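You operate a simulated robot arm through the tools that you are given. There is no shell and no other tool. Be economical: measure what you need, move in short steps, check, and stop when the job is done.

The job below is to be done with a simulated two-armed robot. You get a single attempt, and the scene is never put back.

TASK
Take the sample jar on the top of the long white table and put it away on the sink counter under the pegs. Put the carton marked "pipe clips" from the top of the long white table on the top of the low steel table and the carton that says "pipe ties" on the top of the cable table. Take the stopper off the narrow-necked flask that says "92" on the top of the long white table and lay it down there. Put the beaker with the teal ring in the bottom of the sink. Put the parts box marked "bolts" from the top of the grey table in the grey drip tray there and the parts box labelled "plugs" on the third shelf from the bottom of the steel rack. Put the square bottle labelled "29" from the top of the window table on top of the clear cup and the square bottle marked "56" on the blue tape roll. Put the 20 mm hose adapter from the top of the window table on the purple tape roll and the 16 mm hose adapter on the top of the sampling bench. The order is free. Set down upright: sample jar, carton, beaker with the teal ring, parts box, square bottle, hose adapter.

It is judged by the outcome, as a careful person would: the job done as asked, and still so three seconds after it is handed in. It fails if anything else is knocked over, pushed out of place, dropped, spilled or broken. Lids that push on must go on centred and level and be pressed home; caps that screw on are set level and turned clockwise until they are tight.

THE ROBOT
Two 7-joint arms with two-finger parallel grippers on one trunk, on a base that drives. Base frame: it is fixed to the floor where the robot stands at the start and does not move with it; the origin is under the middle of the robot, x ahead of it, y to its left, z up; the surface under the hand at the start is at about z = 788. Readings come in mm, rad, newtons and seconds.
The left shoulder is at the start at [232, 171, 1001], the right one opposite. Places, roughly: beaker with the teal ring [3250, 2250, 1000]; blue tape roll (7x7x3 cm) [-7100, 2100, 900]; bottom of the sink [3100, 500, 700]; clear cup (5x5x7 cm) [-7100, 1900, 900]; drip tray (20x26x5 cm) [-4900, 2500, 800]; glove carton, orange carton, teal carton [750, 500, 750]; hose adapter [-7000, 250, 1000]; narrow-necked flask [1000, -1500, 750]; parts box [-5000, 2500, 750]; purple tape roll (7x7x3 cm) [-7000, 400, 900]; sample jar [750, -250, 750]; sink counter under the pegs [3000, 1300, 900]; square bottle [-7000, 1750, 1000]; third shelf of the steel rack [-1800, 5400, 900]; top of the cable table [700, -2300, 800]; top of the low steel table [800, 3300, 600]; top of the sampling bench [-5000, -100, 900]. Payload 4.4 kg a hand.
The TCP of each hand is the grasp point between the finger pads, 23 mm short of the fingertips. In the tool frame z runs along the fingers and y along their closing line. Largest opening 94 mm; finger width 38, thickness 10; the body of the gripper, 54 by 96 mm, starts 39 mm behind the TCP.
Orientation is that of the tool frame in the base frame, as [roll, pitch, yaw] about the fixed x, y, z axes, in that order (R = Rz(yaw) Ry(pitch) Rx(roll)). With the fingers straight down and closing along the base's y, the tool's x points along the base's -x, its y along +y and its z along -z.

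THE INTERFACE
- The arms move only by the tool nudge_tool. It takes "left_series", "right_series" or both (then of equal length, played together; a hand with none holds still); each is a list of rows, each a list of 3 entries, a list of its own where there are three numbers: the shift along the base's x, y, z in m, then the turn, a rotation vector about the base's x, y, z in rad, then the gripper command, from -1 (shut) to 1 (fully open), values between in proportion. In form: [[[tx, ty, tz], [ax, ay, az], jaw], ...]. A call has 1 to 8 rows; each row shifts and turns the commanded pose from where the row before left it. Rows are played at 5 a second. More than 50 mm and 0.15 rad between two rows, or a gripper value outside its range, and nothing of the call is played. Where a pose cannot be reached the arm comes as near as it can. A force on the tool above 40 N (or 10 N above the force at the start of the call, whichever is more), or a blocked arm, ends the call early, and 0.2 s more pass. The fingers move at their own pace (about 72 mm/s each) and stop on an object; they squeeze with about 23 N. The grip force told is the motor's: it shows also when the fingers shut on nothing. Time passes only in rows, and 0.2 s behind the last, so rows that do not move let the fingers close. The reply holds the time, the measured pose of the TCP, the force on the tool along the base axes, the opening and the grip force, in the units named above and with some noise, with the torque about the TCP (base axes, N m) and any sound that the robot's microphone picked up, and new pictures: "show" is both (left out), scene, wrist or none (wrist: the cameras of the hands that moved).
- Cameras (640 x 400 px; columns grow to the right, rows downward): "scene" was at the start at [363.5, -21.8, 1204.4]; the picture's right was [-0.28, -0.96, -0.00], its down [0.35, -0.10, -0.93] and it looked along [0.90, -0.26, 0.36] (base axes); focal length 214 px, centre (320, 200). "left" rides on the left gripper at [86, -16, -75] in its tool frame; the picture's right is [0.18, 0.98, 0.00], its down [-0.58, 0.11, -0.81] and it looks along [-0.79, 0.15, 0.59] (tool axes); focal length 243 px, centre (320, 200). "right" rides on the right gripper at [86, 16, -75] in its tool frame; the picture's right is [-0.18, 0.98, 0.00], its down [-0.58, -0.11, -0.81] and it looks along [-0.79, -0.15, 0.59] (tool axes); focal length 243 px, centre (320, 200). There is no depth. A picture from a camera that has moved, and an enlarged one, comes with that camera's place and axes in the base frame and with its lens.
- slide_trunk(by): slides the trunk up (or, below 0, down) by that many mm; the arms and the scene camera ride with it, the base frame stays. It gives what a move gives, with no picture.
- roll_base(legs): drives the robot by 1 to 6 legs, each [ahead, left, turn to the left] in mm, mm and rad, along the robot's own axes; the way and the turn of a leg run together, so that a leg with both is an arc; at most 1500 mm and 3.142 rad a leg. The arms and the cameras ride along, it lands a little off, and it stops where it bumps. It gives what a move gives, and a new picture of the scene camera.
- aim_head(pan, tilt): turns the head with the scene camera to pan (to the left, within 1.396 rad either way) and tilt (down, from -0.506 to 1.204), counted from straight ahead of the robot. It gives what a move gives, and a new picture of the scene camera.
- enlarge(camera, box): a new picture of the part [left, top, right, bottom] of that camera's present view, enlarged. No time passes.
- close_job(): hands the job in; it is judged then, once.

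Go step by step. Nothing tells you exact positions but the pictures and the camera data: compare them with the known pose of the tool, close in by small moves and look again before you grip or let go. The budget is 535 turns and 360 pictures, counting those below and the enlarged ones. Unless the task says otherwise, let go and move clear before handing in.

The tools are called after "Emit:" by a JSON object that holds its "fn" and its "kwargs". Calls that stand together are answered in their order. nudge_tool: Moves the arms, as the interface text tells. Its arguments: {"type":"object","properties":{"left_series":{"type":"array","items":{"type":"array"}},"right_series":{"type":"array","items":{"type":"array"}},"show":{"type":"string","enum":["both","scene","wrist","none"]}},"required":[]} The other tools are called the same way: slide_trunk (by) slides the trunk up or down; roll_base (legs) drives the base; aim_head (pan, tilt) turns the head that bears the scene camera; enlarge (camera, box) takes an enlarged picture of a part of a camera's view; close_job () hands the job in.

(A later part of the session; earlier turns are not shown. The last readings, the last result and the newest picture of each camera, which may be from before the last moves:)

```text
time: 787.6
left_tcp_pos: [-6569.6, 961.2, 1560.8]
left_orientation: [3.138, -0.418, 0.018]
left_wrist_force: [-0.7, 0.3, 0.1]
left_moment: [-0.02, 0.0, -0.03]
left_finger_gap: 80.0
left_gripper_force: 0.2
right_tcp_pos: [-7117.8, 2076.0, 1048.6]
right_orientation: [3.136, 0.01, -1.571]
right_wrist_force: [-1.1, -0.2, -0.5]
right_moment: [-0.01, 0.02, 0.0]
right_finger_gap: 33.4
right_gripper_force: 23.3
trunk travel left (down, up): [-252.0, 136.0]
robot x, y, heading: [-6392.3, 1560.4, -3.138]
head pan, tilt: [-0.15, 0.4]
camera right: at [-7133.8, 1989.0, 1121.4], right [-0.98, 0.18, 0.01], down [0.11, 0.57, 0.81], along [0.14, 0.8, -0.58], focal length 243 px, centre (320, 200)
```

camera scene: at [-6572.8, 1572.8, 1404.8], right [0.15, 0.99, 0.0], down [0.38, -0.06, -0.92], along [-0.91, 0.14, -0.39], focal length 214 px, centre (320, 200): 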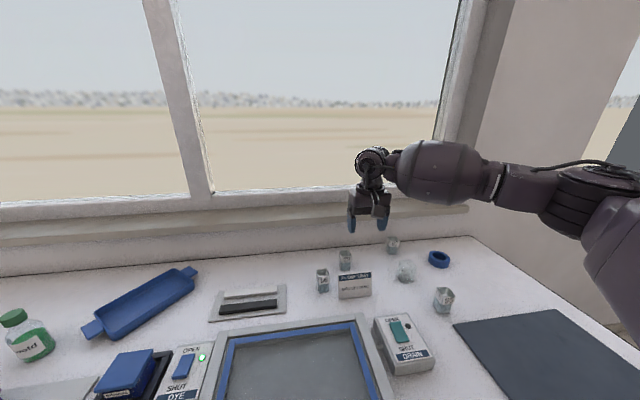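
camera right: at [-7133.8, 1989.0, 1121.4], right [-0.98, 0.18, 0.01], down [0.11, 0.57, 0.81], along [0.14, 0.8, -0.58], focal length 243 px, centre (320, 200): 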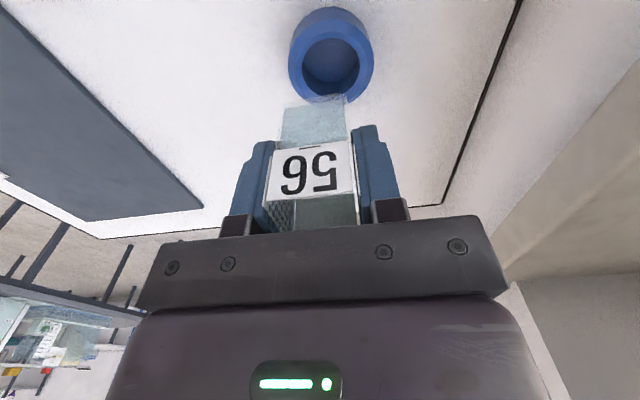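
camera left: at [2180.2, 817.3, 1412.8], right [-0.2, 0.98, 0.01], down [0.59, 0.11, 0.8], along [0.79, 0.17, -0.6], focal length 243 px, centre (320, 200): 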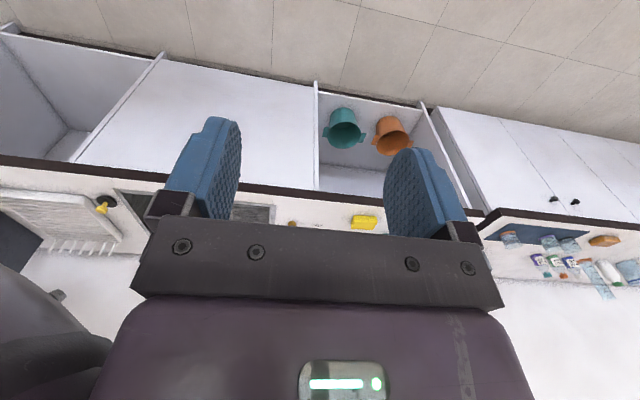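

Relative to the plumb line the roll's centre is about (−7126, 2081). Shift and lower, then verify with one zoomed view.

Emit:
{"fn": "nudge_tool", "kwargs": {"right_series": [[[-0.004, 0.004, -0.01], [0, 0, 0], -1], [[-0.004, 0.005, -0.02], [0, 0, 0], -1], [[0, 0, -0.02], [0, 0, 0], -1], [[0, 0, -0.013], [0, 0, 0], -1], [[0, 0, 0], [0, 0, 0], -1]], "show": "none"}}

Emit:
{"fn": "enlarge", "kwargs": {"camera": "scene", "box": [390, 220, 490, 290]}}

```text
time: 788.8
left_tcp_pos: [-6569.2, 959.3, 1561.1]
left_orientation: [3.137, -0.418, 0.018]
left_wrist_force: [-1.3, -0.3, 0.4]
left_moment: [0.0, -0.03, 0.0]
left_finger_gap: 80.2
left_gripper_force: 0.1
right_tcp_pos: [-7123.1, 2085.8, 986.4]
right_orientation: [3.136, 0.01, -1.571]
right_wrist_force: [-0.1, 0.0, -0.7]
right_moment: [0.01, -0.02, -0.01]
right_finger_gap: 33.5
right_gripper_force: 22.9
trunk travel left (down, up): [-252.0, 136.0]
robot x, y, heading: [-6391.6, 1560.1, -3.141]
head pan, tilt: [-0.15, 0.4]
```

```text
5.71 times, centred on (440, 255) of scene
camera zoom: at [-6572.6, 1573.2, 1404.9], right [0.15, 0.99, 0.0], down [0.38, -0.06, -0.92], along [-0.91, 0.14, -0.39], focal length 1226 px, centre (-366, -114)
```

zoom: 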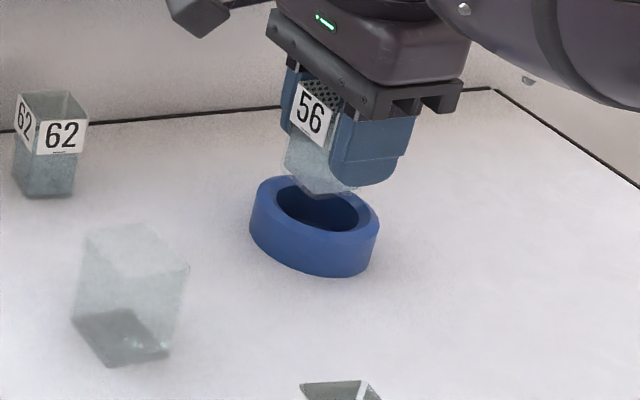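

Very well centred. Lowering onto the roll.

Emit:
{"fn": "nudge_tool", "kwargs": {"right_series": [[[0, 0, -0.006], [0, 0, 0], -1], [[0, 0, -0.005], [0, 0, 0], -1], [[0, 0, -0.004], [0, 0, 0], -1], [[0, 0, 0], [0, 0, 0], -1]], "show": "none"}}

```text
time: 789.8
left_tcp_pos: [-6568.6, 960.5, 1561.8]
left_orientation: [3.138, -0.417, 0.018]
left_wrist_force: [-1.0, 0.2, -0.1]
left_moment: [0.02, -0.02, -0.02]
left_finger_gap: 79.5
left_gripper_force: 0.2
right_tcp_pos: [-7124.3, 2086.4, 970.2]
right_orientation: [3.135, 0.011, -1.571]
right_wrist_force: [0.4, 0.4, -0.2]
right_moment: [-0.02, 0.03, 0.02]
right_finger_gap: 33.5
right_gripper_force: 22.9
trunk travel left (down, up): [-252.0, 136.0]
robot x, y, heading: [-6391.0, 1556.2, -3.137]
head pan, tilt: [-0.15, 0.4]
```

Emit:
{"fn": "nudge_tool", "kwargs": {"right_series": [[[0, 0, -0.003], [0, 0, 0], -1], [[0, 0, -0.003], [0, 0, 0], -1], [[0, 0, -0.002], [0, 0, 0], -1], [[0, 0, 0], [0, 0, 0], -1]], "show": "none"}}

```text
time: 790.8
left_tcp_pos: [-6566.4, 960.3, 1560.8]
left_orientation: [3.138, -0.416, 0.016]
left_wrist_force: [0.2, -0.6, -0.2]
left_moment: [0.0, 0.0, 0.0]
left_finger_gap: 80.1
left_gripper_force: 0.0
right_tcp_pos: [-7123.9, 2085.5, 964.5]
right_orientation: [3.132, 0.011, -1.572]
right_wrist_force: [-1.7, 3.1, 15.9]
right_moment: [0.02, -0.07, 0.01]
right_finger_gap: 33.5
right_gripper_force: 23.1
trunk travel left (down, up): [-252.0, 136.0]
robot x, y, heading: [-6389.6, 1560.1, -3.138]
head pan, tilt: [-0.15, 0.4]
```

Even contact. Releasing and lifting straight up.

Emit:
{"fn": "nudge_tool", "kwargs": {"right_series": [[[0, 0, 0.002], [0, 0, 0], -1], [[0, 0, 0], [0, 0, 0], 0], [[0, 0, 0], [0, 0, 0], 0.2], [[0, 0, 0], [0, 0, 0], 0.2], [[0, 0, 0.02], [0, 0, 0], 0.2], [[0, 0, 0.035], [0, 0, 0], 0.2], [[0, 0, 0.045], [0, 0, 0], 0.2], [[0, 0, 0.04], [0, 0, 0], 0.2]], "show": "none"}}

Emit:
{"fn": "enlarge", "kwargs": {"camera": "scene", "box": [320, 220, 480, 320]}}

```text
time: 792.6
left_tcp_pos: [-6568.2, 958.8, 1561.9]
left_orientation: [3.138, -0.419, 0.017]
left_wrist_force: [-0.7, 0.1, -0.6]
left_moment: [-0.01, 0.01, -0.02]
left_finger_gap: 80.1
left_gripper_force: 0.0
right_tcp_pos: [-7121.8, 2086.5, 1104.4]
right_orientation: [3.138, 0.011, -1.57]
right_wrist_force: [1.1, -0.4, -1.0]
right_moment: [-0.01, 0.0, -0.01]
right_finger_gap: 56.4
right_gripper_force: 0.0
trunk travel left (down, up): [-252.0, 136.0]
robot x, y, heading: [-6392.1, 1562.7, -3.139]
head pan, tilt: [-0.15, 0.4]
```

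```text
4.00 times, centred on (400, 270) of scene
camera zoom: at [-6572.4, 1572.6, 1404.9], right [0.15, 0.99, 0.0], down [0.38, -0.06, -0.92], along [-0.91, 0.14, -0.39], focal length 858 px, centre (0, -80)
```

zoom: 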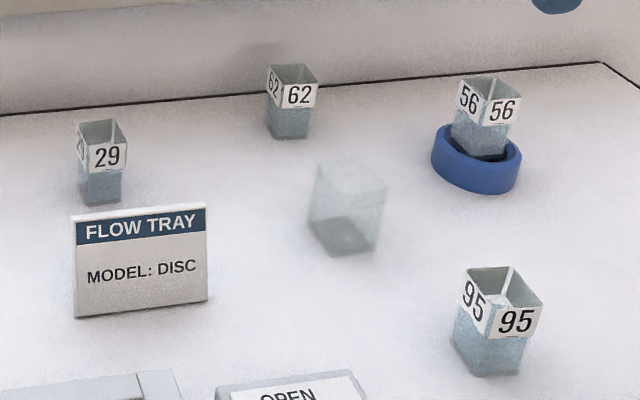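

56 stands on the blue roll. Now bottle 29 at about (−7147, 1748), same hand yaw.

Emit:
{"fn": "nudge_tool", "kwargs": {"right_series": [[[-0.003, -0.042, -0.005], [0, 0, 0], 0.4], [[-0.003, -0.042, -0.005], [0, 0, 0], 0.4], [[-0.003, -0.042, -0.005], [0, 0, 0], 0.4], [[-0.003, -0.042, -0.005], [0, 0, 0], 0.4], [[-0.003, -0.042, -0.005], [0, 0, 0], 0.4], [[-0.003, -0.042, -0.005], [0, 0, 0], 0.4], [[-0.003, -0.042, -0.01], [0, 0, 0], 0.4], [[-0.004, -0.044, -0.01], [0, 0, 0], 0.4]], "show": "none"}}

Emit:
{"fn": "nudge_tool", "kwargs": {"right_series": [[[0, 0, -0.01], [0, 0, 0], 0.4], [[0, 0, 0], [0, 0, 0], 0.4]], "show": "wrist"}}

```text
time: 794.4
left_tcp_pos: [-6570.3, 957.1, 1561.3]
left_orientation: [3.14, -0.417, 0.018]
left_wrist_force: [0.4, 0.1, -0.6]
left_moment: [0.05, 0.0, -0.01]
left_finger_gap: 80.1
left_gripper_force: 0.2
right_tcp_pos: [-7149.1, 1749.3, 1053.0]
right_orientation: [3.137, 0.012, -1.573]
right_wrist_force: [-0.3, 0.1, -0.9]
right_moment: [0.0, -0.02, 0.0]
right_finger_gap: 65.9
right_gripper_force: 0.0
trunk travel left (down, up): [-252.0, 136.0]
robot x, y, heading: [-6392.5, 1560.1, -3.143]
head pan, tilt: [-0.15, 0.4]
```

```text
time: 795.0
left_tcp_pos: [-6568.9, 961.4, 1561.9]
left_orientation: [3.138, -0.419, 0.017]
left_wrist_force: [0.0, -0.9, -0.2]
left_moment: [0.03, 0.01, 0.05]
left_finger_gap: 79.7
left_gripper_force: 0.0
right_tcp_pos: [-7148.5, 1748.5, 1042.9]
right_orientation: [3.136, 0.01, -1.571]
right_wrist_force: [0.1, 0.0, -0.2]
right_moment: [-0.01, 0.0, 0.0]
right_finger_gap: 65.6
right_gripper_force: 0.0
trunk travel left (down, up): [-252.0, 136.0]
robot x, y, heading: [-6390.4, 1561.3, -3.139]
head pan, tilt: [-0.15, 0.4]
camera right: at [-7164.9, 1662.2, 1116.0], right [-0.98, 0.18, 0.01], down [0.11, 0.57, 0.81], along [0.14, 0.8, -0.58], focal length 243 px, centre (320, 200)
```

right: 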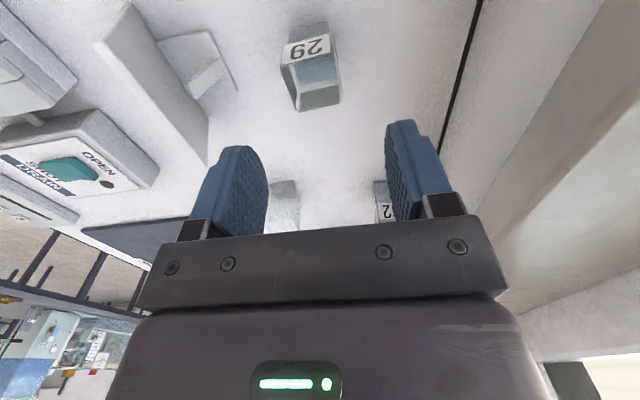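

Emit:
{"fn": "nudge_tool", "kwargs": {"right_series": [[[0, 0, -0.03], [0, 0, 0], 0.4], [[0, 0, -0.03], [0, 0, 0], 0.4], [[0, 0, -0.028], [0, 0, 0], 0.4], [[0, 0, -0.015], [0, 0, 0], 0.4], [[0, 0, 0], [0, 0, 0], 0.1], [[0, 0, 0], [0, 0, 0], -0.3], [[0, 0, 0], [0, 0, 0], -1], [[0, 0, 0], [0, 0, 0], -1]], "show": "none"}}

```text
time: 796.8
left_tcp_pos: [-6569.3, 959.5, 1561.9]
left_orientation: [3.137, -0.417, 0.017]
left_wrist_force: [0.0, 0.8, -0.2]
left_moment: [0.02, 0.02, 0.02]
left_finger_gap: 80.0
left_gripper_force: 0.0
right_tcp_pos: [-7147.4, 1749.4, 939.4]
right_orientation: [3.138, 0.011, -1.573]
right_wrist_force: [0.3, 0.4, -0.1]
right_moment: [0.04, 0.03, 0.01]
right_finger_gap: 33.6
right_gripper_force: 23.4
trunk travel left (down, up): [-252.0, 136.0]
robot x, y, heading: [-6392.2, 1560.8, -3.138]
head pan, tilt: [-0.15, 0.4]
```

Emit:
{"fn": "nudge_tool", "kwargs": {"right_series": [[[0, 0, 0.008], [0, 0, 0], -1], [[0, 0, 0.02], [0, 0, 0], -1], [[0, 0, 0.03], [0, 0, 0], -1], [[0, 0, 0.035], [0, 0, 0], -1], [[0, 0, 0.03], [0, 0, 0], -1], [[0.01, 0.02, 0], [0, 0, 0], -1], [[0.018, 0.035, 0], [0, 0, 0], -1], [[0.018, 0.035, 0], [0, 0, 0], -1]], "show": "none"}}

Emit:
{"fn": "nudge_tool", "kwargs": {"right_series": [[[0.018, 0.035, 0], [0, 0, 0], -1], [[0.018, 0.035, 0], [0, 0, 0], -1], [[0.006, 0.015, -0.01], [0, 0, 0], -1], [[0, 0, -0.015], [0, 0, 0], -1], [[0, 0, -0.012], [0, 0, 0], -1], [[0, 0, 0], [0, 0, 0], -1]], "show": "none"}}

Emit:
{"fn": "enlarge", "kwargs": {"camera": "scene", "box": [360, 215, 460, 285]}}

```text
time: 798.6
left_tcp_pos: [-6568.7, 962.1, 1561.7]
left_orientation: [3.135, -0.415, 0.017]
left_wrist_force: [0.5, 0.6, 0.2]
left_moment: [0.0, -0.02, 0.03]
left_finger_gap: 79.9
left_gripper_force: 0.1
right_tcp_pos: [-7100.8, 1839.1, 1065.0]
right_orientation: [3.138, 0.009, -1.57]
right_wrist_force: [-0.9, -0.2, -0.3]
right_moment: [0.02, 0.0, -0.03]
right_finger_gap: 33.5
right_gripper_force: 22.7
trunk travel left (down, up): [-252.0, 136.0]
robot x, y, heading: [-6393.5, 1556.7, -3.14]
head pan, tilt: [-0.15, 0.4]
```

```text
time: 800.0
left_tcp_pos: [-6569.1, 959.5, 1562.0]
left_orientation: [3.138, -0.417, 0.018]
left_wrist_force: [0.0, 0.6, 1.0]
left_moment: [0.07, -0.02, 0.02]
left_finger_gap: 79.6
left_gripper_force: 0.0
right_tcp_pos: [-7059.1, 1922.9, 1025.6]
right_orientation: [3.137, 0.01, -1.571]
right_wrist_force: [0.9, 0.1, 0.2]
right_moment: [0.01, 0.0, -0.01]
right_finger_gap: 33.6
right_gripper_force: 23.1
trunk travel left (down, up): [-252.0, 136.0]
robot x, y, heading: [-6393.1, 1559.9, -3.141]
head pan, tilt: [-0.15, 0.4]
```

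```text
5.71 times, centred on (410, 250) of scene
camera zoom: at [-6572.7, 1573.2, 1404.8], right [0.15, 0.99, 0.0], down [0.38, -0.06, -0.92], along [-0.91, 0.14, -0.39], focal length 1226 px, centre (-194, -86)
```

zoom: 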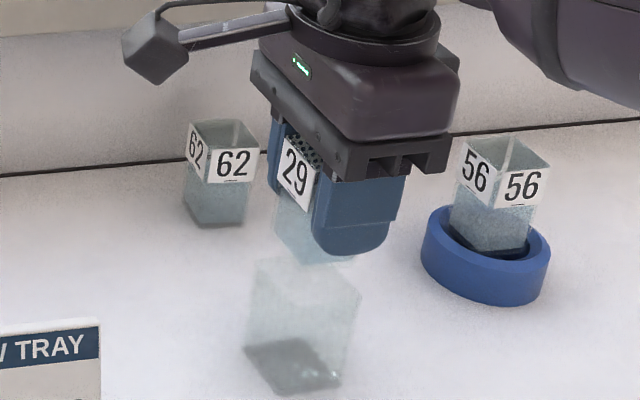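

The bottle is above the clear cup, centred within ~3 mm. Lower with care, expecting contact near TCP 1009.

Emit:
{"fn": "nudge_tool", "kwargs": {"right_series": [[[-0.002, 0.002, -0.006], [0, 0, 0], -1], [[0, 0, -0.004], [0, 0, 0], -1], [[0, 0, -0.003], [0, 0, 0], -1], [[0, 0, 0], [0, 0, 0], -1]], "show": "none"}}

```text
time: 801.0
left_tcp_pos: [-6569.3, 959.3, 1561.2]
left_orientation: [3.137, -0.417, 0.017]
left_wrist_force: [-0.5, 0.2, 0.0]
left_moment: [0.03, 0.03, -0.01]
left_finger_gap: 80.0
left_gripper_force: 0.0
right_tcp_pos: [-7061.9, 1924.8, 1013.4]
right_orientation: [3.136, 0.009, -1.571]
right_wrist_force: [0.6, 0.0, 0.5]
right_moment: [-0.01, -0.01, 0.01]
right_finger_gap: 33.5
right_gripper_force: 22.3
trunk travel left (down, up): [-252.0, 136.0]
robot x, y, heading: [-6391.1, 1558.9, -3.143]
head pan, tilt: [-0.15, 0.4]
```

Emit:
{"fn": "nudge_tool", "kwargs": {"right_series": [[[0, 0, -0.003], [0, 0, 0], -1], [[0, 0, -0.003], [0, 0, 0], -1], [[0, 0, -0.002], [0, 0, 0], -1], [[0, 0, 0], [0, 0, 0], -1]], "show": "none"}}

```text
time: 802.0
left_tcp_pos: [-6569.5, 960.3, 1562.1]
left_orientation: [3.139, -0.417, 0.019]
left_wrist_force: [0.2, -0.4, -0.7]
left_moment: [0.0, 0.04, 0.02]
left_finger_gap: 79.9
left_gripper_force: 0.1
right_tcp_pos: [-7063.1, 1925.2, 1005.0]
right_orientation: [3.136, 0.01, -1.57]
right_wrist_force: [-0.5, -0.5, -0.2]
right_moment: [-0.02, 0.02, 0.01]
right_finger_gap: 33.7
right_gripper_force: 22.8
trunk travel left (down, up): [-252.0, 136.0]
robot x, y, heading: [-6392.3, 1558.4, -3.138]
head pan, tilt: [-0.15, 0.4]
```

Emit:
{"fn": "nudge_tool", "kwargs": {"right_series": [[[0, 0, -0.003], [0, 0, 0], -1], [[0, 0, -0.002], [0, 0, 0], -1], [[0, 0, -0.002], [0, 0, 0], -1], [[0, 0, 0], [0, 0, 0], -1]], "show": "none"}}

```text
time: 803.0
left_tcp_pos: [-6567.2, 958.7, 1562.4]
left_orientation: [3.138, -0.416, 0.017]
left_wrist_force: [0.7, -0.4, -0.5]
left_moment: [0.01, -0.02, 0.02]
left_finger_gap: 79.7
left_gripper_force: 0.1
right_tcp_pos: [-7061.8, 1925.0, 1001.2]
right_orientation: [3.133, 0.01, -1.57]
right_wrist_force: [-0.1, 2.7, 18.1]
right_moment: [0.06, -0.1, 0.02]
right_finger_gap: 34.0
right_gripper_force: 22.9
trunk travel left (down, up): [-252.0, 136.0]
robot x, y, heading: [-6391.5, 1560.8, -3.137]
head pan, tilt: [-0.15, 0.4]
```

Even contact on the cup. Release and lift straight up, then one check.

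Emit:
{"fn": "nudge_tool", "kwargs": {"right_series": [[[0, 0, 0.002], [0, 0, 0], -1], [[0, 0, 0], [0, 0, 0], 0], [[0, 0, 0], [0, 0, 0], 0.2], [[0, 0, 0], [0, 0, 0], 0.2], [[0, 0, 0.02], [0, 0, 0], 0.2], [[0, 0, 0.035], [0, 0, 0], 0.2], [[0, 0, 0.045], [0, 0, 0], 0.2], [[0, 0, 0.04], [0, 0, 0], 0.2]], "show": "none"}}

Emit:
{"fn": "enlarge", "kwargs": {"camera": "scene", "box": [360, 205, 470, 285]}}

```text
time: 804.8
left_tcp_pos: [-6568.5, 959.2, 1561.3]
left_orientation: [3.137, -0.413, 0.017]
left_wrist_force: [-0.1, -0.1, 0.9]
left_moment: [0.0, 0.02, 0.0]
left_finger_gap: 80.2
left_gripper_force: 0.1
right_tcp_pos: [-7063.1, 1924.5, 1142.2]
right_orientation: [3.136, 0.011, -1.572]
right_wrist_force: [0.1, -0.4, 0.1]
right_moment: [-0.02, -0.04, 0.0]
right_finger_gap: 56.5
right_gripper_force: 0.1
trunk travel left (down, up): [-252.0, 136.0]
robot x, y, heading: [-6388.4, 1564.0, -3.137]
head pan, tilt: [-0.15, 0.4]
```

```text
5.00 times, centred on (415, 245) of scene
camera zoom: at [-6572.2, 1572.9, 1404.9], right [0.15, 0.99, 0.0], down [0.38, -0.06, -0.92], along [-0.91, 0.14, -0.39], focal length 1072 px, centre (-155, -25)
```

zoom: 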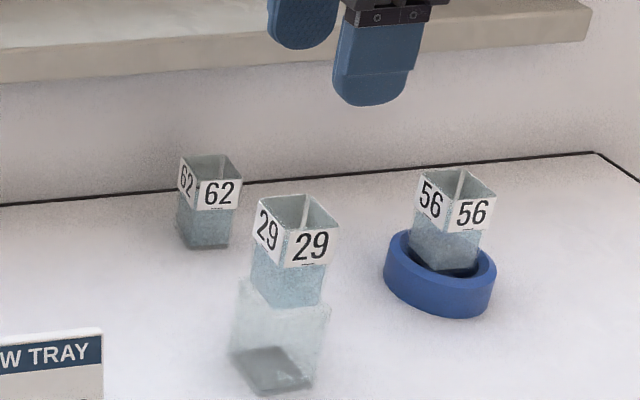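

Both bottles are placed. Now the hose adapters near y≈250–400: raise and retract the hand, then shift the base left.

Emit:
{"fn": "nudge_tool", "kwargs": {"right_series": [[[0.03, -0.02, 0.03], [0, 0, 0], 0.5], [[0.04, -0.02, 0.02], [0, 0, 0], 0.5], [[0.04, -0.02, 0.02], [0, 0, 0], 0.5], [[0.04, -0.02, 0.02], [0, 0, 0], 0.5], [[0, -0.02, 0], [0, 0, 0], 0.5]], "show": "none"}}

Emit:
{"fn": "roll_base", "kwargs": {"legs": [[-100, 0, 0], [0, 1410, 0], [70, 0, 0]]}}

```text
time: 806.0
left_tcp_pos: [-6571.2, 958.7, 1560.5]
left_orientation: [3.138, -0.42, 0.016]
left_wrist_force: [-0.9, 0.1, 0.0]
left_moment: [-0.01, 0.0, 0.0]
left_finger_gap: 80.0
left_gripper_force: 0.1
right_tcp_pos: [-6915.0, 1824.0, 1228.6]
right_orientation: [3.138, 0.01, -1.571]
right_wrist_force: [-0.7, -0.1, -0.5]
right_moment: [0.0, -0.03, 0.02]
right_finger_gap: 70.5
right_gripper_force: 0.1
trunk travel left (down, up): [-252.0, 136.0]
robot x, y, heading: [-6391.6, 1559.1, -3.142]
head pan, tilt: [-0.15, 0.4]
```

```text
time: 820.3
left_tcp_pos: [-6535.9, -478.8, 1562.6]
left_orientation: [3.138, -0.419, 0.018]
left_wrist_force: [0.0, 0.9, -0.2]
left_moment: [-0.01, 0.04, 0.0]
left_finger_gap: 80.0
left_gripper_force: 0.0
right_tcp_pos: [-6882.0, 384.4, 1227.8]
right_orientation: [3.137, 0.009, -1.569]
right_wrist_force: [0.0, -0.2, -0.4]
right_moment: [-0.03, 0.03, 0.0]
right_finger_gap: 70.6
right_gripper_force: 0.0
trunk travel left (down, up): [-252.0, 136.0]
robot x, y, heading: [-6357.0, 119.8, -3.137]
head pan, tilt: [-0.15, 0.4]
stopped in leg 3: the robot was blocked; the commanded pose is now the measured one
camera scene: at [-6539.9, 133.3, 1405.1], right [0.15, 0.99, 0.0], down [0.38, -0.06, -0.92], along [-0.91, 0.14, -0.39], focal length 214 px, centre (320, 200)
```

scene: 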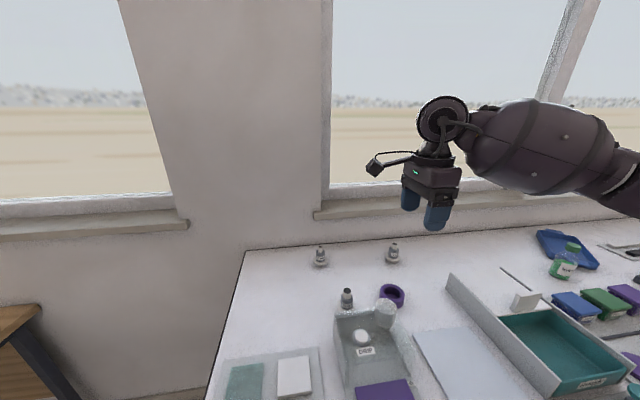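

Emit:
{"fn": "enlarge", "kwargs": {"camera": "scene", "box": [300, 235, 420, 310]}}

```text
5.33 times, centred on (360, 272) of scene
camera zoom: at [-6539.9, 133.3, 1405.1], right [0.15, 0.99, 0.0], down [0.38, -0.06, -0.92], along [-0.91, 0.14, -0.39], focal length 1144 px, centre (107, -187)
```

zoom: 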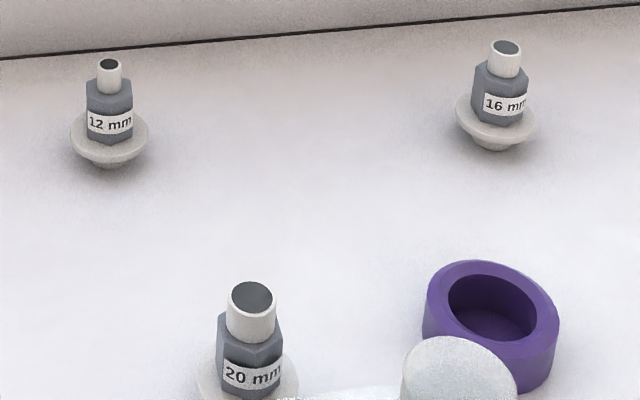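

The 20 mm adapter is at about (−6951, 269), the purple roll at (−6963, 406), the 16 mm at (−7134, 494). Turn the hand back to ordinary yaw and hover over the 20 mm one.

Emit:
{"fn": "nudge_tool", "kwargs": {"right_series": [[[0, -0.01, 0], [0, 0, 0.145], 0.5], [[0, -0.01, 0], [0, 0, 0.145], 0.5], [[0, -0.01, 0], [0, 0, 0.145], 0.5], [[0, -0.01, 0], [0, 0, 0.145], 0.5], [[0, -0.01, 0], [0, 0, 0.145], 0.3], [[0, -0.015, 0], [0, 0, 0.145], 0.3], [[0, -0.015, 0], [0, 0, 0.145], 0.3], [[0, -0.015, 0], [0, 0, 0.145], 0.3]], "show": "none"}}

Emit:
{"fn": "nudge_tool", "kwargs": {"right_series": [[[-0.02, -0.01, -0.02], [0, 0, 0.145], 0.3], [[-0.02, -0.01, -0.03], [0, 0, 0.145], 0.3], [[-0.02, 0, -0.03], [0, 0, 0.12], 0.3], [[-0.009, 0, -0.035], [0, 0, 0], 0.3], [[0, 0, -0.035], [0, 0, 0], 0.3], [[0, 0, -0.03], [0, 0, 0], 0.3], [[0, 0, 0], [0, 0, 0], 0.3]], "show": "wrist"}}

```text
time: 822.1
left_tcp_pos: [-6538.3, -482.1, 1560.8]
left_orientation: [3.138, -0.418, 0.018]
left_wrist_force: [0.2, -0.1, 0.2]
left_moment: [0.03, -0.01, 0.02]
left_finger_gap: 80.1
left_gripper_force: 0.1
right_tcp_pos: [-6883.3, 287.1, 1227.9]
right_orientation: [3.139, 0.01, -0.408]
right_wrist_force: [-0.6, 1.0, -0.7]
right_moment: [0.02, 0.03, -0.01]
right_finger_gap: 61.1
right_gripper_force: 0.1
trunk travel left (down, up): [-252.0, 136.0]
robot x, y, heading: [-6361.0, 116.3, -3.141]
head pan, tilt: [-0.15, 0.4]
```

```text
time: 823.7
left_tcp_pos: [-6537.6, -479.6, 1562.0]
left_orientation: [3.137, -0.419, 0.017]
left_wrist_force: [0.5, 0.4, -0.4]
left_moment: [0.01, -0.02, 0.0]
left_finger_gap: 79.8
left_gripper_force: 0.0
right_tcp_pos: [-6951.4, 269.7, 1048.3]
right_orientation: [3.138, 0.011, 0.002]
right_wrist_force: [-0.3, -0.6, 0.4]
right_moment: [0.04, -0.01, -0.04]
right_finger_gap: 60.9
right_gripper_force: 0.1
trunk travel left (down, up): [-252.0, 136.0]
robot x, y, heading: [-6357.7, 122.3, -3.139]
head pan, tilt: [-0.15, 0.4]
camera right: at [-6865.6, 252.3, 1121.8], right [-0.18, -0.98, 0.01], down [-0.57, 0.11, 0.81], along [-0.8, 0.15, -0.58], focal length 243 px, centre (320, 200)
```

right: 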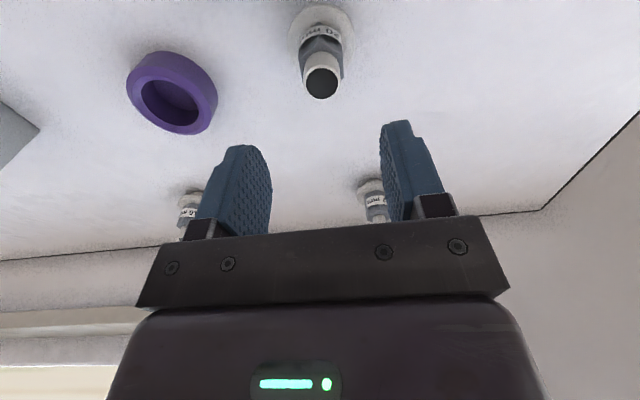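

Well aligned. Descend to z 945 and grip the 20 mm adapter.

Emit:
{"fn": "nudge_tool", "kwargs": {"right_series": [[[0.002, 0, -0.03], [0, 0, 0], 0.3], [[0, 0, -0.03], [0, 0, 0], 0.3], [[0, 0, -0.025], [0, 0, 0], 0.3], [[0, 0, -0.018], [0, 0, 0], 0.3], [[0, 0, 0], [0, 0, 0], 0], [[0, 0, 0], [0, 0, 0], -1], [[0, 0, 0], [0, 0, 0], -1], [[0, 0, 0], [0, 0, 0], -1]], "show": "none"}}

```text
time: 825.5
left_tcp_pos: [-6538.3, -480.4, 1561.3]
left_orientation: [3.136, -0.419, 0.017]
left_wrist_force: [-0.1, -0.2, -0.6]
left_moment: [0.02, -0.02, 0.02]
left_finger_gap: 79.8
left_gripper_force: 0.0
right_tcp_pos: [-6950.6, 268.4, 946.1]
right_orientation: [3.137, 0.011, 0.001]
right_wrist_force: [-1.2, -0.4, -0.1]
right_moment: [0.0, 0.0, 0.02]
right_finger_gap: 33.1
right_gripper_force: 22.2
trunk travel left (down, up): [-252.0, 136.0]
robot x, y, heading: [-6359.3, 123.8, -3.141]
head pan, tilt: [-0.15, 0.4]
```

Gripped. Lift, move over the purple roll and check.

Emit:
{"fn": "nudge_tool", "kwargs": {"right_series": [[[0, 0, 0.01], [0, 0, 0], -1], [[0, 0, 0.03], [0, 0, 0], -1], [[0, 0, 0.035], [0, 0, 0], -1], [[0, 0, 0.025], [0, 0, 0], -1], [[-0.003, 0.035, 0], [0, 0, 0], -1], [[-0.003, 0.035, 0], [0, 0, 0], -1], [[-0.003, 0.035, 0], [0, 0, 0], -1], [[-0.003, 0.032, 0], [0, 0, 0], -1]], "show": "none"}}

Emit:
{"fn": "nudge_tool", "kwargs": {"right_series": [[[0, 0, -0.02], [0, 0, 0], -1], [[0, 0, -0.02], [0, 0, 0], -1], [[0, 0, -0.015], [0, 0, 0], -1], [[0, 0, 0], [0, 0, 0], -1]], "show": "none"}}

Emit:
{"fn": "enlarge", "kwargs": {"camera": "scene", "box": [340, 240, 440, 310]}}

```text
time: 827.3
left_tcp_pos: [-6536.9, -478.5, 1561.8]
left_orientation: [3.135, -0.418, 0.016]
left_wrist_force: [0.3, -0.3, 0.9]
left_moment: [-0.01, 0.0, -0.01]
left_finger_gap: 80.0
left_gripper_force: 0.0
right_tcp_pos: [-6961.6, 406.1, 1047.2]
right_orientation: [3.139, 0.011, 0.002]
right_wrist_force: [-0.7, 0.4, -0.8]
right_moment: [0.05, 0.0, -0.02]
right_finger_gap: 32.8
right_gripper_force: 22.6
trunk travel left (down, up): [-252.0, 136.0]
robot x, y, heading: [-6360.5, 120.4, -3.138]
head pan, tilt: [-0.15, 0.4]
```

```text
time: 828.3
left_tcp_pos: [-6537.6, -479.5, 1562.0]
left_orientation: [3.135, -0.418, 0.018]
left_wrist_force: [-0.2, -0.6, -0.3]
left_moment: [0.03, -0.01, 0.0]
left_finger_gap: 79.7
left_gripper_force: 0.0
right_tcp_pos: [-6963.0, 405.5, 989.6]
right_orientation: [3.139, 0.012, 0.001]
right_wrist_force: [0.2, -0.2, -0.9]
right_moment: [0.01, -0.01, -0.02]
right_finger_gap: 33.3
right_gripper_force: 23.0
trunk travel left (down, up): [-252.0, 136.0]
robot x, y, heading: [-6358.8, 125.8, -3.139]
head pan, tilt: [-0.15, 0.4]
```

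```text
5.71 times, centred on (390, 275) of scene
camera zoom: at [-6541.5, 132.9, 1404.9], right [0.15, 0.99, 0.0], down [0.38, -0.06, -0.92], along [-0.91, 0.14, -0.39], focal length 1226 px, centre (-80, -229)
```

zoom: 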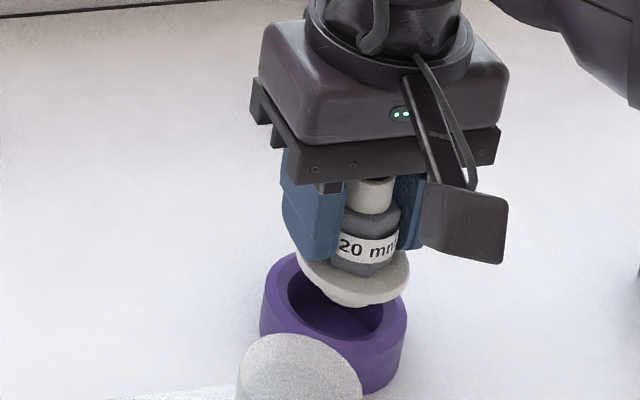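

In the same picture the adapter sits ~6 mm right and ~5.5 mm nearer than the roll's centre. Correct that, then lower to contact.

Emit:
{"fn": "nudge_tool", "kwargs": {"right_series": [[[-0.0055, -0.006, 0], [0, 0, 0], -1], [[0, 0, -0.008], [0, 0, 0], -1], [[0, 0, -0.005], [0, 0, 0], -1], [[0, 0, 0], [0, 0, 0], -1]], "show": "none"}}

Emit:
{"fn": "enlarge", "kwargs": {"camera": "scene", "box": [350, 255, 430, 310]}}

```text
time: 829.3
left_tcp_pos: [-6538.7, -480.2, 1562.1]
left_orientation: [3.136, -0.418, 0.018]
left_wrist_force: [0.4, -0.5, -0.4]
left_moment: [0.02, -0.02, -0.02]
left_finger_gap: 79.7
left_gripper_force: 0.1
right_tcp_pos: [-6966.7, 400.2, 975.0]
right_orientation: [3.138, 0.009, 0.003]
right_wrist_force: [-0.1, 0.1, -1.1]
right_moment: [0.01, 0.0, 0.02]
right_finger_gap: 33.0
right_gripper_force: 23.5
trunk travel left (down, up): [-252.0, 136.0]
robot x, y, heading: [-6358.7, 121.4, -3.139]
head pan, tilt: [-0.15, 0.4]
```

```text
7.27 times, centred on (390, 282) of scene
camera zoom: at [-6541.7, 133.4, 1404.8], right [0.15, 0.99, 0.0], down [0.38, -0.06, -0.92], along [-0.91, 0.14, -0.39], focal length 1560 px, centre (-189, -400)
```

zoom: 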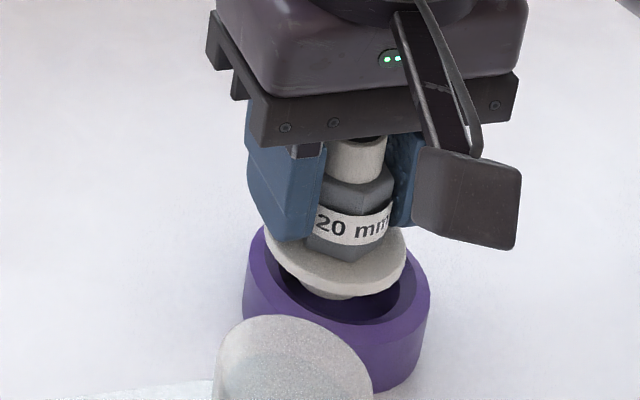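

Aligned now. Lower until contact.

Emit:
{"fn": "nudge_tool", "kwargs": {"right_series": [[[0.001, 0, -0.003], [0, 0, 0], -1], [[0, 0, -0.003], [0, 0, 0], -1], [[0, 0, -0.002], [0, 0, 0], -1], [[0, 0, 0], [0, 0, 0], -1]], "show": "none"}}

```text
time: 830.3
left_tcp_pos: [-6536.1, -481.6, 1561.2]
left_orientation: [3.138, -0.418, 0.018]
left_wrist_force: [-0.2, 0.2, 0.0]
left_moment: [-0.04, 0.0, 0.0]
left_finger_gap: 80.1
left_gripper_force: 0.1
right_tcp_pos: [-6966.6, 399.2, 970.7]
right_orientation: [3.138, 0.013, 0.0]
right_wrist_force: [-3.9, -1.7, 19.1]
right_moment: [0.06, 0.07, 0.02]
right_finger_gap: 33.4
right_gripper_force: 22.5
trunk travel left (down, up): [-252.0, 136.0]
robot x, y, heading: [-6358.4, 120.0, -3.14]
head pan, tilt: [-0.15, 0.4]
```

Emit:
{"fn": "nudge_tool", "kwargs": {"right_series": [[[0, 0, 0.002], [0, 0, 0], -1], [[0, 0, 0], [0, 0, 0], -0.1], [[0, 0, 0], [0, 0, 0], 0.1], [[0, 0, 0], [0, 0, 0], 0.1], [[0, 0, 0.02], [0, 0, 0], 0.1], [[0, 0, 0.035], [0, 0, 0], 0.1], [[0, 0, 0.045], [0, 0, 0], 0.1], [[0, 0, 0.04], [0, 0, 0], 0.1]], "show": "none"}}

```text
time: 832.1
left_tcp_pos: [-6537.1, -480.2, 1561.3]
left_orientation: [3.137, -0.419, 0.018]
left_wrist_force: [-0.3, 0.8, 1.2]
left_moment: [-0.02, 0.01, 0.03]
left_finger_gap: 79.9
left_gripper_force: 0.2
right_tcp_pos: [-6964.7, 400.6, 1111.3]
right_orientation: [3.138, 0.01, 0.003]
right_wrist_force: [0.8, -0.1, 1.0]
right_moment: [0.01, 0.02, 0.02]
right_finger_gap: 51.7
right_gripper_force: 0.0
trunk travel left (down, up): [-252.0, 136.0]
robot x, y, heading: [-6360.7, 122.4, -3.142]
head pan, tilt: [-0.15, 0.4]
```

Now the 16 mm adapter at about (−7134, 494): hover and check.

Emit:
{"fn": "nudge_tool", "kwargs": {"right_series": [[[-0.034, 0.019, 0], [0, 0, 0], 0.3], [[-0.034, 0.019, 0], [0, 0, 0], 0.3], [[-0.034, 0.019, 0], [0, 0, 0], 0.3], [[-0.034, 0.019, -0.02], [0, 0, 0], 0.3], [[-0.033, 0.018, -0.025], [0, 0, 0], 0.3], [[0, 0, -0.018], [0, 0, 0], 0.3], [[0, 0, 0], [0, 0, 0], 0.3]], "show": "wrist"}}

```text
time: 833.7
left_tcp_pos: [-6538.4, -481.4, 1560.8]
left_orientation: [3.138, -0.42, 0.016]
left_wrist_force: [0.1, -0.8, 1.2]
left_moment: [-0.03, -0.01, -0.02]
left_finger_gap: 80.1
left_gripper_force: 0.0
right_tcp_pos: [-7135.7, 495.2, 1046.1]
right_orientation: [3.137, 0.01, 0.002]
right_wrist_force: [0.2, 0.9, -0.1]
right_moment: [0.0, -0.02, -0.02]
right_finger_gap: 61.2
right_gripper_force: 0.0
trunk travel left (down, up): [-252.0, 136.0]
robot x, y, heading: [-6359.6, 121.6, -3.142]
head pan, tilt: [-0.15, 0.4]
camera right: at [-7049.7, 477.8, 1120.5], right [-0.18, -0.98, 0.0], down [-0.57, 0.11, 0.81], along [-0.8, 0.14, -0.58], focal length 243 px, centre (320, 200)
```

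right: 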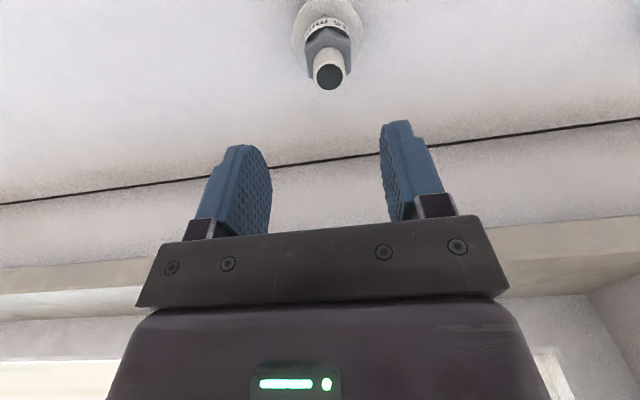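

Emit:
{"fn": "nudge_tool", "kwargs": {"right_series": [[[0.005, -0.006, -0.03], [0, 0, 0], 0.3], [[0, 0, -0.03], [0, 0, 0], 0.3], [[0, 0, -0.025], [0, 0, 0], 0.3], [[0, 0, -0.016], [0, 0, 0], 0.3], [[0, 0, 0], [0, 0, 0], 0], [[0, 0, 0], [0, 0, 0], -1], [[0, 0, 0], [0, 0, 0], -1], [[0, 0, 0], [0, 0, 0], -1]], "show": "none"}}

```text
time: 835.5
left_tcp_pos: [-6538.6, -479.5, 1562.6]
left_orientation: [3.136, -0.42, 0.015]
left_wrist_force: [0.0, 0.3, 0.9]
left_moment: [0.0, 0.0, 0.0]
left_finger_gap: 79.9
left_gripper_force: 0.0
right_tcp_pos: [-7129.5, 487.5, 946.6]
right_orientation: [3.137, 0.011, 0.002]
right_wrist_force: [-0.3, 0.7, 0.1]
right_moment: [0.03, -0.01, 0.04]
right_finger_gap: 33.0
right_gripper_force: 23.1
trunk travel left (down, up): [-252.0, 136.0]
robot x, y, heading: [-6360.2, 119.3, -3.137]
head pan, tilt: [-0.15, 0.4]
```

Gripped. Lift, retract, then back off and turn to face the sampling bench.

Emit:
{"fn": "nudge_tool", "kwargs": {"right_series": [[[0, 0, 0.01], [0, 0, 0], -1], [[0, 0, 0.03], [0, 0, 0], -1], [[0, 0, 0.045], [0, 0, 0], -1], [[0, 0, 0.045], [0, 0, 0], -1], [[0.03, -0.01, 0.035], [0, 0, 0], -1], [[0.04, -0.02, 0.02], [0, 0, 0], -1], [[0.04, -0.02, 0.01], [0, 0, 0], -1], [[0.04, -0.02, 0], [0, 0, 0], -1]], "show": "none"}}

Emit:
{"fn": "nudge_tool", "kwargs": {"right_series": [[[0.04, -0.02, 0], [0, 0, 0], -1], [[0.04, -0.02, 0], [0, 0, 0], -1], [[0.02, 0, 0], [0, 0, 0], -1]], "show": "none"}}

Emit:
{"fn": "roll_base", "kwargs": {"legs": [[-300, 0, 0], [0, 0, 1.57], [0, 0, 1.57], [180, 0, 0]]}}

```text
time: 837.3
left_tcp_pos: [-6537.4, -479.8, 1561.7]
left_orientation: [3.134, -0.419, 0.019]
left_wrist_force: [-0.4, 0.6, 0.3]
left_moment: [-0.01, 0.03, 0.0]
left_finger_gap: 79.9
left_gripper_force: 0.1
right_tcp_pos: [-6979.2, 416.0, 1144.0]
right_orientation: [3.138, 0.011, 0.003]
right_wrist_force: [1.0, -0.2, -0.9]
right_moment: [-0.01, 0.02, -0.02]
right_finger_gap: 33.0
right_gripper_force: 23.2
trunk travel left (down, up): [-252.0, 136.0]
robot x, y, heading: [-6360.3, 118.5, -3.137]
head pan, tilt: [-0.15, 0.4]
```

```text
time: 838.1
left_tcp_pos: [-6536.0, -480.9, 1561.6]
left_orientation: [3.136, -0.417, 0.017]
left_wrist_force: [0.8, 0.8, -1.0]
left_moment: [-0.01, 0.03, -0.01]
left_finger_gap: 80.1
left_gripper_force: 0.1
right_tcp_pos: [-6880.5, 380.3, 1140.2]
right_orientation: [3.14, 0.014, 0.002]
right_wrist_force: [0.8, 0.6, -1.5]
right_moment: [0.0, 0.03, 0.01]
right_finger_gap: 33.0
right_gripper_force: 22.5
trunk travel left (down, up): [-252.0, 136.0]
robot x, y, heading: [-6357.3, 121.8, -3.135]
head pan, tilt: [-0.15, 0.4]
```

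```text
time: 849.0
left_tcp_pos: [-5716.4, 732.0, 1562.3]
left_orientation: [3.136, -0.418, -3.098]
left_wrist_force: [1.1, 0.2, 0.2]
left_moment: [0.01, 0.03, 0.0]
left_finger_gap: 79.8
left_gripper_force: 0.1
right_tcp_pos: [-5351.8, -118.2, 1139.9]
right_orientation: [3.139, 0.011, -3.114]
right_wrist_force: [0.8, 0.9, -1.6]
right_moment: [-0.02, 0.0, 0.02]
right_finger_gap: 32.7
right_gripper_force: 22.7
trunk travel left (down, up): [-252.0, 136.0]
robot x, y, heading: [-5875.8, 132.1, 0.031]
head pan, tilt: [-0.15, 0.4]
camera scene: at [-5698.1, 118.2, 1404.8], right [-0.12, -0.99, 0.0], down [-0.39, 0.05, -0.92], along [0.91, -0.11, -0.39], focal length 214 px, centre (320, 200)
```

scene: 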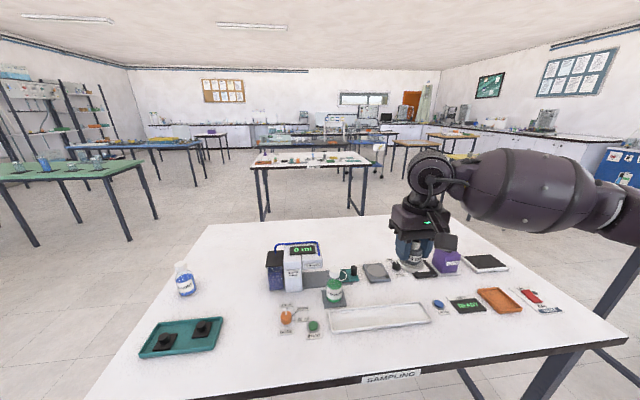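

The bench has a clear spot around (−5330, 245). Shift the base so the right hand faces it.

Emit:
{"fn": "roll_base", "kwargs": {"legs": [[-110, 310, -0.03]]}}

```text
time: 852.3
left_tcp_pos: [-5807.5, 1035.0, 1562.3]
left_orientation: [3.137, -0.419, -3.132]
left_wrist_force: [-0.8, -0.1, 0.5]
left_moment: [0.03, -0.01, 0.01]
left_finger_gap: 79.9
left_gripper_force: 0.2
right_tcp_pos: [-5472.5, 174.1, 1139.3]
right_orientation: [3.139, 0.012, 3.132]
right_wrist_force: [-0.8, 0.1, -0.7]
right_moment: [-0.01, -0.02, 0.01]
right_finger_gap: 32.1
right_gripper_force: 22.5
trunk travel left (down, up): [-252.0, 136.0]
robot x, y, heading: [-5987.7, 436.4, -0.006]
head pan, tilt: [-0.15, 0.4]
camera scene: at [-5811.6, 422.2, 1404.8], right [-0.16, -0.99, 0.0], down [-0.38, 0.06, -0.92], along [0.91, -0.14, -0.39], focal length 214 px, centre (320, 200)
```

scene: 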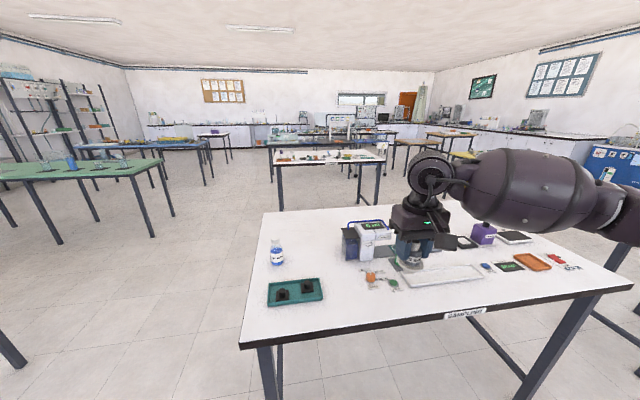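

Emit:
{"fn": "nudge_tool", "kwargs": {"right_series": [[[0.036, 0.022, -0.01], [0, 0, 0], -1], [[0.036, 0.022, -0.02], [0, 0, 0], -1], [[0.036, 0.022, -0.02], [0, 0, 0], -1], [[0.034, 0.022, -0.02], [0, 0, 0], -1], [[0, 0, -0.03], [0, 0, 0], -1], [[0, 0, -0.03], [0, 0, 0], -1], [[0, 0, 0], [0, 0, 0], -1]], "show": "wrist"}}

```text
time: 853.9
left_tcp_pos: [-5807.9, 1036.1, 1562.1]
left_orientation: [3.137, -0.418, -3.134]
left_wrist_force: [0.5, 0.3, 0.2]
left_moment: [-0.02, 0.0, -0.03]
left_finger_gap: 79.8
left_gripper_force: 0.2
right_tcp_pos: [-5330.2, 257.6, 1011.7]
right_orientation: [3.139, 0.009, 3.133]
right_wrist_force: [-0.2, 0.1, -1.1]
right_moment: [0.03, 0.01, 0.01]
right_finger_gap: 28.9
right_gripper_force: 23.1
trunk travel left (down, up): [-252.0, 136.0]
robot x, y, heading: [-5994.7, 437.0, -0.007]
head pan, tilt: [-0.15, 0.4]
camera right: at [-5418.1, 275.3, 1086.1], right [0.19, 0.98, 0.01], down [0.57, -0.12, 0.81], along [0.8, -0.15, -0.58], focal length 243 px, centre (320, 200)
```

right: 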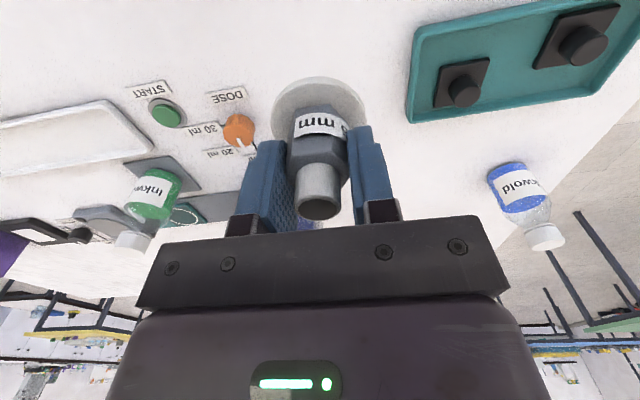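

It is slowly slipping in the grip; set it down promptly.

Emit:
{"fn": "nudge_tool", "kwargs": {"right_series": [[[0, -0.004, -0.015], [0, 0, 0], -1], [[0, 0, -0.015], [0, 0, 0], -1], [[0, 0, -0.012], [0, 0, 0], -1], [[0, 0, -0.006], [0, 0, 0], -1], [[0, 0, -0.005], [0, 0, 0], -1]], "show": "none"}}

```text
time: 855.1
left_tcp_pos: [-5806.2, 1035.9, 1561.1]
left_orientation: [3.138, -0.419, -3.132]
left_wrist_force: [0.6, -0.6, 0.4]
left_moment: [0.02, 0.04, -0.01]
left_finger_gap: 80.1
left_gripper_force: 0.0
right_tcp_pos: [-5330.9, 256.7, 957.5]
right_orientation: [3.139, 0.011, 3.134]
right_wrist_force: [-0.3, -0.2, -1.2]
right_moment: [-0.04, 0.02, 0.0]
right_finger_gap: 29.1
right_gripper_force: 23.0
trunk travel left (down, up): [-252.0, 136.0]
robot x, y, heading: [-5991.8, 437.8, -0.007]
head pan, tilt: [-0.15, 0.4]
```

Emit:
{"fn": "nudge_tool", "kwargs": {"right_series": [[[0, 0, -0.005], [0, 0, 0], -1], [[0, 0, -0.004], [0, 0, 0], -1], [[0, 0, -0.004], [0, 0, 0], -1], [[0, 0, 0], [0, 0, 0], -1]], "show": "none"}}

```text
time: 856.1
left_tcp_pos: [-5807.8, 1036.5, 1561.3]
left_orientation: [3.138, -0.418, -3.132]
left_wrist_force: [-0.3, -0.2, 0.3]
left_moment: [-0.03, 0.0, -0.04]
left_finger_gap: 79.8
left_gripper_force: 0.0
right_tcp_pos: [-5330.9, 257.2, 943.6]
right_orientation: [3.138, 0.011, 3.133]
right_wrist_force: [0.2, -0.3, -0.4]
right_moment: [0.0, 0.0, -0.02]
right_finger_gap: 28.9
right_gripper_force: 22.8
trunk travel left (down, up): [-252.0, 136.0]
robot x, y, heading: [-5991.5, 433.3, -0.006]
head pan, tilt: [-0.15, 0.4]
```

Emit:
{"fn": "nudge_tool", "kwargs": {"right_series": [[[0, 0, -0.004], [0, 0, 0], -1], [[0, 0, -0.004], [0, 0, 0], -1], [[0, 0, -0.004], [0, 0, 0], -1], [[0, 0, 0], [0, 0, 0], -1]], "show": "none"}}

```text
time: 857.1
left_tcp_pos: [-5806.2, 1036.4, 1561.2]
left_orientation: [3.136, -0.419, -3.134]
left_wrist_force: [0.0, -0.2, 0.3]
left_moment: [0.02, 0.01, 0.0]
left_finger_gap: 79.9
left_gripper_force: 0.2
right_tcp_pos: [-5330.2, 258.9, 932.6]
right_orientation: [3.137, 0.012, 3.133]
right_wrist_force: [0.0, 0.2, -1.6]
right_moment: [-0.05, -0.01, 0.03]
right_finger_gap: 29.2
right_gripper_force: 23.0
trunk travel left (down, up): [-252.0, 136.0]
robot x, y, heading: [-5991.7, 435.7, -0.003]
head pan, tilt: [-0.15, 0.4]
```

Emit:
{"fn": "nudge_tool", "kwargs": {"right_series": [[[0, 0, -0.005], [0, 0, 0], -1], [[0, 0, -0.005], [0, 0, 0], -1], [[0, 0, -0.004], [0, 0, 0], -1], [[0, 0, -0.004], [0, 0, 0], -1], [[0, 0, 0], [0, 0, 0], -1]], "show": "none"}}

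```text
time: 858.3
left_tcp_pos: [-5807.4, 1036.7, 1561.0]
left_orientation: [3.136, -0.417, -3.133]
left_wrist_force: [-0.5, -0.4, -0.2]
left_moment: [0.01, 0.01, 0.0]
left_finger_gap: 80.1
left_gripper_force: 0.2
right_tcp_pos: [-5330.9, 258.7, 916.0]
right_orientation: [3.138, 0.012, 3.133]
right_wrist_force: [0.1, 0.3, 8.5]
right_moment: [-0.13, 0.06, 0.01]
right_finger_gap: 29.1
right_gripper_force: 23.0
trunk travel left (down, up): [-252.0, 136.0]
robot x, y, heading: [-5992.1, 440.3, -0.005]
head pan, tilt: [-0.15, 0.4]
```

Contact at last (bench z≈865). Release and lift straight up, then check.

Emit:
{"fn": "nudge_tool", "kwargs": {"right_series": [[[0, 0, 0.001], [0, 0, 0], -1], [[0, 0, 0], [0, 0, 0], -0.1], [[0, 0, 0], [0, 0, 0], 0.1], [[0, 0, 0], [0, 0, 0], 0.1], [[0, 0, 0.02], [0, 0, 0], 0.1], [[0, 0, 0.035], [0, 0, 0], 0.1], [[0, 0, 0.045], [0, 0, 0], 0.1], [[0, 0, 0.045], [0, 0, 0], 0.1]], "show": "wrist"}}

```text
time: 860.1
left_tcp_pos: [-5808.3, 1036.5, 1561.6]
left_orientation: [3.136, -0.416, -3.131]
left_wrist_force: [-1.0, 0.6, 0.5]
left_moment: [0.02, -0.01, 0.0]
left_finger_gap: 79.9
left_gripper_force: 0.1
right_tcp_pos: [-5329.6, 257.3, 1062.2]
right_orientation: [3.138, 0.011, 3.134]
right_wrist_force: [-0.6, -0.3, 0.6]
right_moment: [0.01, -0.04, 0.01]
right_finger_gap: 51.8
right_gripper_force: 0.1
trunk travel left (down, up): [-252.0, 136.0]
robot x, y, heading: [-5988.7, 437.4, -0.007]
head pan, tilt: [-0.15, 0.4]
camera right: at [-5418.5, 272.6, 1136.0], right [0.19, 0.98, 0.01], down [0.57, -0.12, 0.81], along [0.8, -0.15, -0.58], focal length 243 px, centre (320, 200)
```

right: 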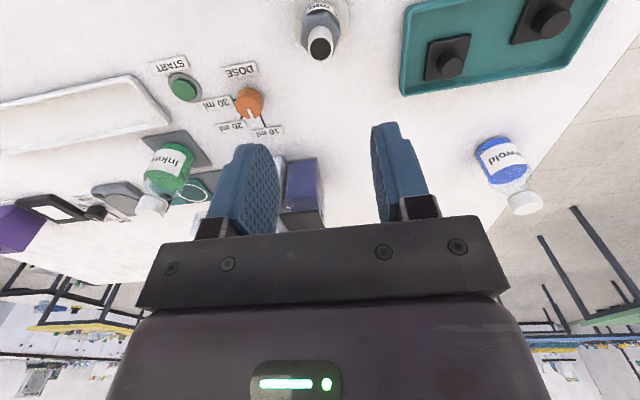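

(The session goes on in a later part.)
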